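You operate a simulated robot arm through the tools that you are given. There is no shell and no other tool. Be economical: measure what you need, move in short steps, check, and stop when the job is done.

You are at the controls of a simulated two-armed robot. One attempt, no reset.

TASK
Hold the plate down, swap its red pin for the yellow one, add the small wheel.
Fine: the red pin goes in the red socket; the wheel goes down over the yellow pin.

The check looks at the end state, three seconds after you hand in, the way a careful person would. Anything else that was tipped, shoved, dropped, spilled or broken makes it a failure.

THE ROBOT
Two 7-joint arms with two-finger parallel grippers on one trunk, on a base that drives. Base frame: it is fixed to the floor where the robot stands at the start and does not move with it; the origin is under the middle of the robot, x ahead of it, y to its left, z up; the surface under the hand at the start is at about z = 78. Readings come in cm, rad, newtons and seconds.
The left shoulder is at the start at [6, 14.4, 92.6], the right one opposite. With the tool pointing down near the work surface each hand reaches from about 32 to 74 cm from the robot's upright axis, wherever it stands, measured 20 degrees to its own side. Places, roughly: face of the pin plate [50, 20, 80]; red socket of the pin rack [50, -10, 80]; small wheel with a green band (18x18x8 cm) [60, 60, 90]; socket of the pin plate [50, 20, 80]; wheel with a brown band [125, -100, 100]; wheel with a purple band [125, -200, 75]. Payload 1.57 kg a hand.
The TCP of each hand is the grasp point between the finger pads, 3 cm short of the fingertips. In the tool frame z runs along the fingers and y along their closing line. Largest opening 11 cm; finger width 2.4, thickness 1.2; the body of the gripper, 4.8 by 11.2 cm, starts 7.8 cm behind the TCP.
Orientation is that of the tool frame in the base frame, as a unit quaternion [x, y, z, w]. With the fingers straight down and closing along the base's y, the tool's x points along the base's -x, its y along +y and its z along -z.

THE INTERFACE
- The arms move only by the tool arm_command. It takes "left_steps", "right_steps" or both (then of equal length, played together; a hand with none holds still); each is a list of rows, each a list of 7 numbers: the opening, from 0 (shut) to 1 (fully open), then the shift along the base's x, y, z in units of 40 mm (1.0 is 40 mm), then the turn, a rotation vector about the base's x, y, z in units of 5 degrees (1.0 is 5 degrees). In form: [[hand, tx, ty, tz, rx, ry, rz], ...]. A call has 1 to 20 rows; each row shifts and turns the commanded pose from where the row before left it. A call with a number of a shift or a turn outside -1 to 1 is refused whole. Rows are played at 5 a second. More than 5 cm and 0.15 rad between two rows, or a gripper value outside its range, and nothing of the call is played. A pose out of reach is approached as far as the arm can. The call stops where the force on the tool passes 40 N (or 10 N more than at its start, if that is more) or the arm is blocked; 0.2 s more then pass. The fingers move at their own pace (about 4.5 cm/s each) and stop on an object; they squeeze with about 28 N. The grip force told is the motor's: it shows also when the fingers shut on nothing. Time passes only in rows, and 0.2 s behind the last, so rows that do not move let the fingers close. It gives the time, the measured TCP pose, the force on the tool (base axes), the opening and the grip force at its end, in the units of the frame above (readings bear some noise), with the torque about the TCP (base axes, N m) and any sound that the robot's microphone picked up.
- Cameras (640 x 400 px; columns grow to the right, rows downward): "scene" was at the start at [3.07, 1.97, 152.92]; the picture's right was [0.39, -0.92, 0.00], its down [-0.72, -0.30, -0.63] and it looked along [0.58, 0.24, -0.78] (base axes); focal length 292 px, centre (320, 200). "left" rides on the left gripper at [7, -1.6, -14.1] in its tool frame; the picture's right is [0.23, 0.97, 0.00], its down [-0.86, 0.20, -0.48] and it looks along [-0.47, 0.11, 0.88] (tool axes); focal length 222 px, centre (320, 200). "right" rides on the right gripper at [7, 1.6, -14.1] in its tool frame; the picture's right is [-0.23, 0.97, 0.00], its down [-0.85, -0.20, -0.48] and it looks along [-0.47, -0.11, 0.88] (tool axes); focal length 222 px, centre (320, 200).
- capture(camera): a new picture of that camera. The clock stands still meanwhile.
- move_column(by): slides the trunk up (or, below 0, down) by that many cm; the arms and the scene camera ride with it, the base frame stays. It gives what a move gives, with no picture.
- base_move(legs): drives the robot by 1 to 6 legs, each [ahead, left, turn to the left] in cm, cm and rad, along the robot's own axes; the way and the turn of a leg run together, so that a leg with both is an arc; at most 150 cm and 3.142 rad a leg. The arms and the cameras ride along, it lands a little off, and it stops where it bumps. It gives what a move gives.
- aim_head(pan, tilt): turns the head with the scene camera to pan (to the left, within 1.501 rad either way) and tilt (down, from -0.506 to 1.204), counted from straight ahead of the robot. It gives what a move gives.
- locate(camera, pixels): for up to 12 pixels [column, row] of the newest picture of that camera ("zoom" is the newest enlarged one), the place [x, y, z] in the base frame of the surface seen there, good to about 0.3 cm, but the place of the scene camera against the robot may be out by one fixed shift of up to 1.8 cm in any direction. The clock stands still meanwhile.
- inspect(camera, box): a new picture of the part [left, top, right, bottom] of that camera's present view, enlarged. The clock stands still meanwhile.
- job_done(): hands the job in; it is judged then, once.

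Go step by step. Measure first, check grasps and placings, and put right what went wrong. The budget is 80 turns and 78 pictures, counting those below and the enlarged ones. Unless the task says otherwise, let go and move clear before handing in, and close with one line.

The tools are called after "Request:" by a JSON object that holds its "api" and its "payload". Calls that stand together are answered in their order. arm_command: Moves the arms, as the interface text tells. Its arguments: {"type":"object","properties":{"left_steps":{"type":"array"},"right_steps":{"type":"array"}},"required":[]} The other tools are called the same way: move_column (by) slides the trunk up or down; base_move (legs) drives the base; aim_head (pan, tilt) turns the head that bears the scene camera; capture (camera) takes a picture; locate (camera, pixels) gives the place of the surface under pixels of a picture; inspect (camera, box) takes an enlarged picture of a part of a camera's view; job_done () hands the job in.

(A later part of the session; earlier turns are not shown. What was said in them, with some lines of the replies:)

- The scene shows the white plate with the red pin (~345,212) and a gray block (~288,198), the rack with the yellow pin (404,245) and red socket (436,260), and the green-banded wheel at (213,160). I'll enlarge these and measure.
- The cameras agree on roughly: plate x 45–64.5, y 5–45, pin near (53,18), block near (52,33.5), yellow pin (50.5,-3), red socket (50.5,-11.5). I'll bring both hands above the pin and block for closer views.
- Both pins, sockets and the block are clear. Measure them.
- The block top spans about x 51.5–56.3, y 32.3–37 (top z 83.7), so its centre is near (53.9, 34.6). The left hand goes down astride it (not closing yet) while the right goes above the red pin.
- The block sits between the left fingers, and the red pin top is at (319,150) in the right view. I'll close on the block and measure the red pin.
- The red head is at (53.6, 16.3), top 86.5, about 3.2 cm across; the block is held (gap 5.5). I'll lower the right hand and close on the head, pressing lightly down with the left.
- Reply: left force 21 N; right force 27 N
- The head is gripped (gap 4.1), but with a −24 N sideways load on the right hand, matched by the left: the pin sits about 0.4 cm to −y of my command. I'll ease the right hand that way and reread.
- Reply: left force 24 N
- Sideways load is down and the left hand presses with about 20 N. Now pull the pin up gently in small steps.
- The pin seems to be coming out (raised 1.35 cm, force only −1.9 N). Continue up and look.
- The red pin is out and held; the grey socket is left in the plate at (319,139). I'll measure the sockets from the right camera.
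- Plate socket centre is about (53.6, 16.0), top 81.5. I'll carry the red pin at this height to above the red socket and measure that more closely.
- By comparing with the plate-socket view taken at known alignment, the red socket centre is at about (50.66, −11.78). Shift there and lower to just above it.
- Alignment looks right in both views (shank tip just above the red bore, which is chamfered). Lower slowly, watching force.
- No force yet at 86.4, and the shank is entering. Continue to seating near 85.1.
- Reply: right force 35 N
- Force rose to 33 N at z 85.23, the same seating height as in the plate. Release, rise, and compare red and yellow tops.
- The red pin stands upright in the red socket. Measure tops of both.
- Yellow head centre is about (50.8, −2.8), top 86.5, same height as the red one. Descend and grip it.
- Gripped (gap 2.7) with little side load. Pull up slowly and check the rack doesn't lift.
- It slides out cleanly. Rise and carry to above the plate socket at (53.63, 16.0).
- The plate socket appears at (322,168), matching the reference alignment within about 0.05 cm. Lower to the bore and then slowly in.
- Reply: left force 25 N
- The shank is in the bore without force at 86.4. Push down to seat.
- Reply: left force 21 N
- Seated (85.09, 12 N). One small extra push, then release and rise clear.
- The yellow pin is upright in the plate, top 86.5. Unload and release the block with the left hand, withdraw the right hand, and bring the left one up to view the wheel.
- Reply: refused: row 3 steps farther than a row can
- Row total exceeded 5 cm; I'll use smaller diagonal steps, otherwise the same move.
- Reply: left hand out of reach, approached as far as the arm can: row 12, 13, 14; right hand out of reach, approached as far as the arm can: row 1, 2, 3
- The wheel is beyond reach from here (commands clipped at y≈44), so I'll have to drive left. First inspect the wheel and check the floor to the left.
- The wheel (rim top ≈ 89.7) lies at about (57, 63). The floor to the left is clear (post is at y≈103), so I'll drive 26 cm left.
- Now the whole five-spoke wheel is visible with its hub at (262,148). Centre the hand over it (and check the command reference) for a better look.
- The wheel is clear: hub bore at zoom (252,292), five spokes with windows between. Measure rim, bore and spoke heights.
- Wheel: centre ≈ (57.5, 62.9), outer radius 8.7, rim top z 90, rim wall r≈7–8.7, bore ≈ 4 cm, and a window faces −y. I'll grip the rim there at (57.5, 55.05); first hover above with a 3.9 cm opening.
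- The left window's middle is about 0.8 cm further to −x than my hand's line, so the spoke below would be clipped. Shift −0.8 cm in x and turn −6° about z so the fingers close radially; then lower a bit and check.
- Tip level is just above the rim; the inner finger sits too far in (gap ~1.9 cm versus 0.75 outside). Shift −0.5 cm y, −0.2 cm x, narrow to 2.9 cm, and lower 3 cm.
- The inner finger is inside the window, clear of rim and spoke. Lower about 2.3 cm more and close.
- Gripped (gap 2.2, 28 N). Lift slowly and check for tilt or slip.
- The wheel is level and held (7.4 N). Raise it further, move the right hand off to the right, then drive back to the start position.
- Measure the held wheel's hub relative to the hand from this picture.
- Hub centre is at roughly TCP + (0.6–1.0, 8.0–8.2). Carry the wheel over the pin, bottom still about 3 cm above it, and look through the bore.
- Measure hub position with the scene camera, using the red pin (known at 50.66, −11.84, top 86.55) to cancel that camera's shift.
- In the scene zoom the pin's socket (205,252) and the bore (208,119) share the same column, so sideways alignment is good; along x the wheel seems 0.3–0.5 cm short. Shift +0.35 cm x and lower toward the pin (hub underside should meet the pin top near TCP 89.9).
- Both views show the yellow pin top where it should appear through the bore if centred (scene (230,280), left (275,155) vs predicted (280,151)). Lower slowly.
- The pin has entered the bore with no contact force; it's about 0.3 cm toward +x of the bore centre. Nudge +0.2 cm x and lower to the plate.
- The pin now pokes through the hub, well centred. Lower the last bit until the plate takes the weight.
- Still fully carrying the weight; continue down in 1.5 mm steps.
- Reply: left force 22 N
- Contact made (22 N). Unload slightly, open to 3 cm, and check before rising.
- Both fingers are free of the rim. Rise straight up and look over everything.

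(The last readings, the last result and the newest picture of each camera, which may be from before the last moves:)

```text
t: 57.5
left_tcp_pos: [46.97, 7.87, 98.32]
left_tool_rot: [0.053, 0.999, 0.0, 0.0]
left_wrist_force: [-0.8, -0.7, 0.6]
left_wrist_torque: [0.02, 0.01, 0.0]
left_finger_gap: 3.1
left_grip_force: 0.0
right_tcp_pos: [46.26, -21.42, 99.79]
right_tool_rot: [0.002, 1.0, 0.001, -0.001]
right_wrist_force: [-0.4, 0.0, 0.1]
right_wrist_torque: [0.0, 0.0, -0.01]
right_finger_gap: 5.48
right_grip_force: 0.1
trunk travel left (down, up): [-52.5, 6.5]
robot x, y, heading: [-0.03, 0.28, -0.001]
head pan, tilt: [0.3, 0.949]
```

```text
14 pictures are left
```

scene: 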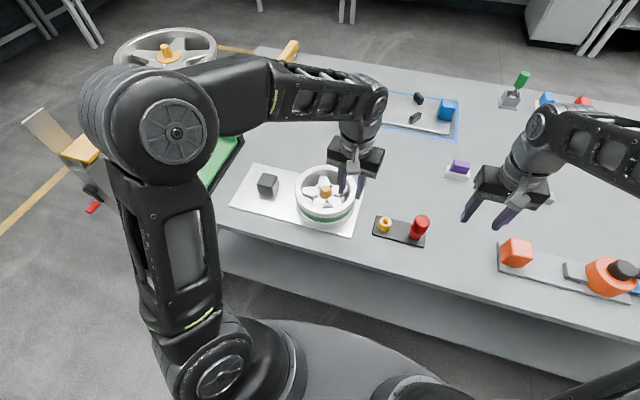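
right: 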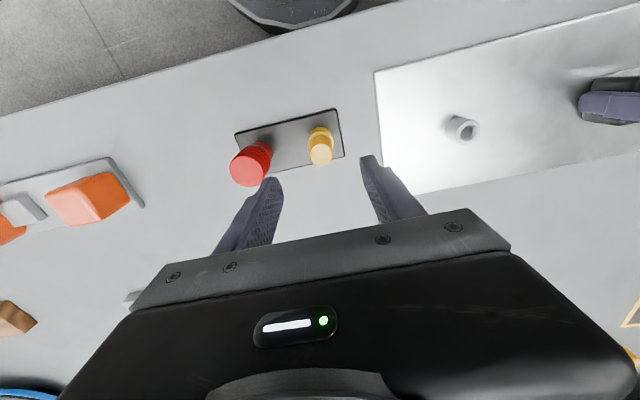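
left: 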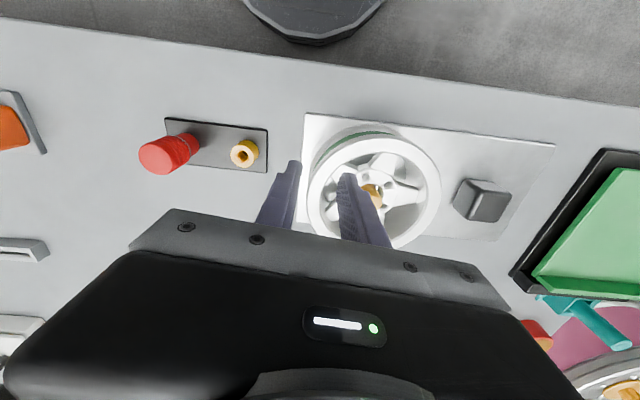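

Everything stands in place; verify the wheel is flat and the plate is unmoved.

Request:
{"api": "locate", "payload": {"camera": "left", "pixels": [[432, 190], [380, 145], [400, 240], [330, 220], [372, 192], [553, 150], [308, 117], [165, 155], [485, 195]]}}

Request:
{"api": "inspect", "payload": {"camera": "scene", "box": [280, 150, 440, 250]}}

```text
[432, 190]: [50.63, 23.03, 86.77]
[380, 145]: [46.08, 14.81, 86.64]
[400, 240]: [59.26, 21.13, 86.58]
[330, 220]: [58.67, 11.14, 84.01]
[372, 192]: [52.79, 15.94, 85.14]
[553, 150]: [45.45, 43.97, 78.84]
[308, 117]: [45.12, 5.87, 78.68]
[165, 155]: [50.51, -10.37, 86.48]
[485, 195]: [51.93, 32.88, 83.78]
```

```text
4.00 times, centred on (360, 200) of scene
```

zoom: 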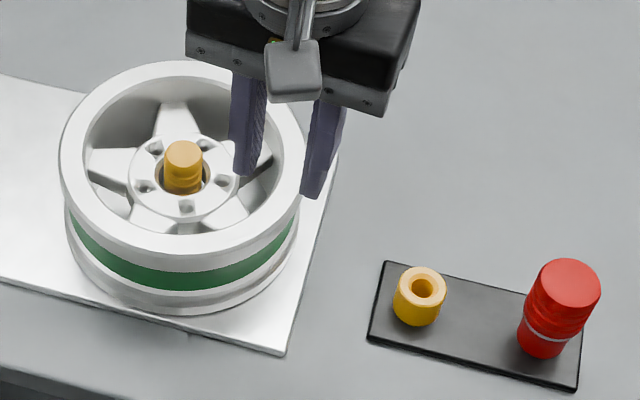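

The rim is level (86.6–86.8 all round), the yellow pin stands through the hub, the red pin is in the red socket and the plate corners haven't moved. Both hands are clear, so I'm handing in.

Request:
{"api": "job_done", "payload": {}}

```text
The job is handed in.
```

The job is handed in: the red pin is in the red socket, the yellow pin is in the plate, and the small green-banded wheel sits flat on the plate over the yellow pin. The final pictures showed nothing else moved or tipped.
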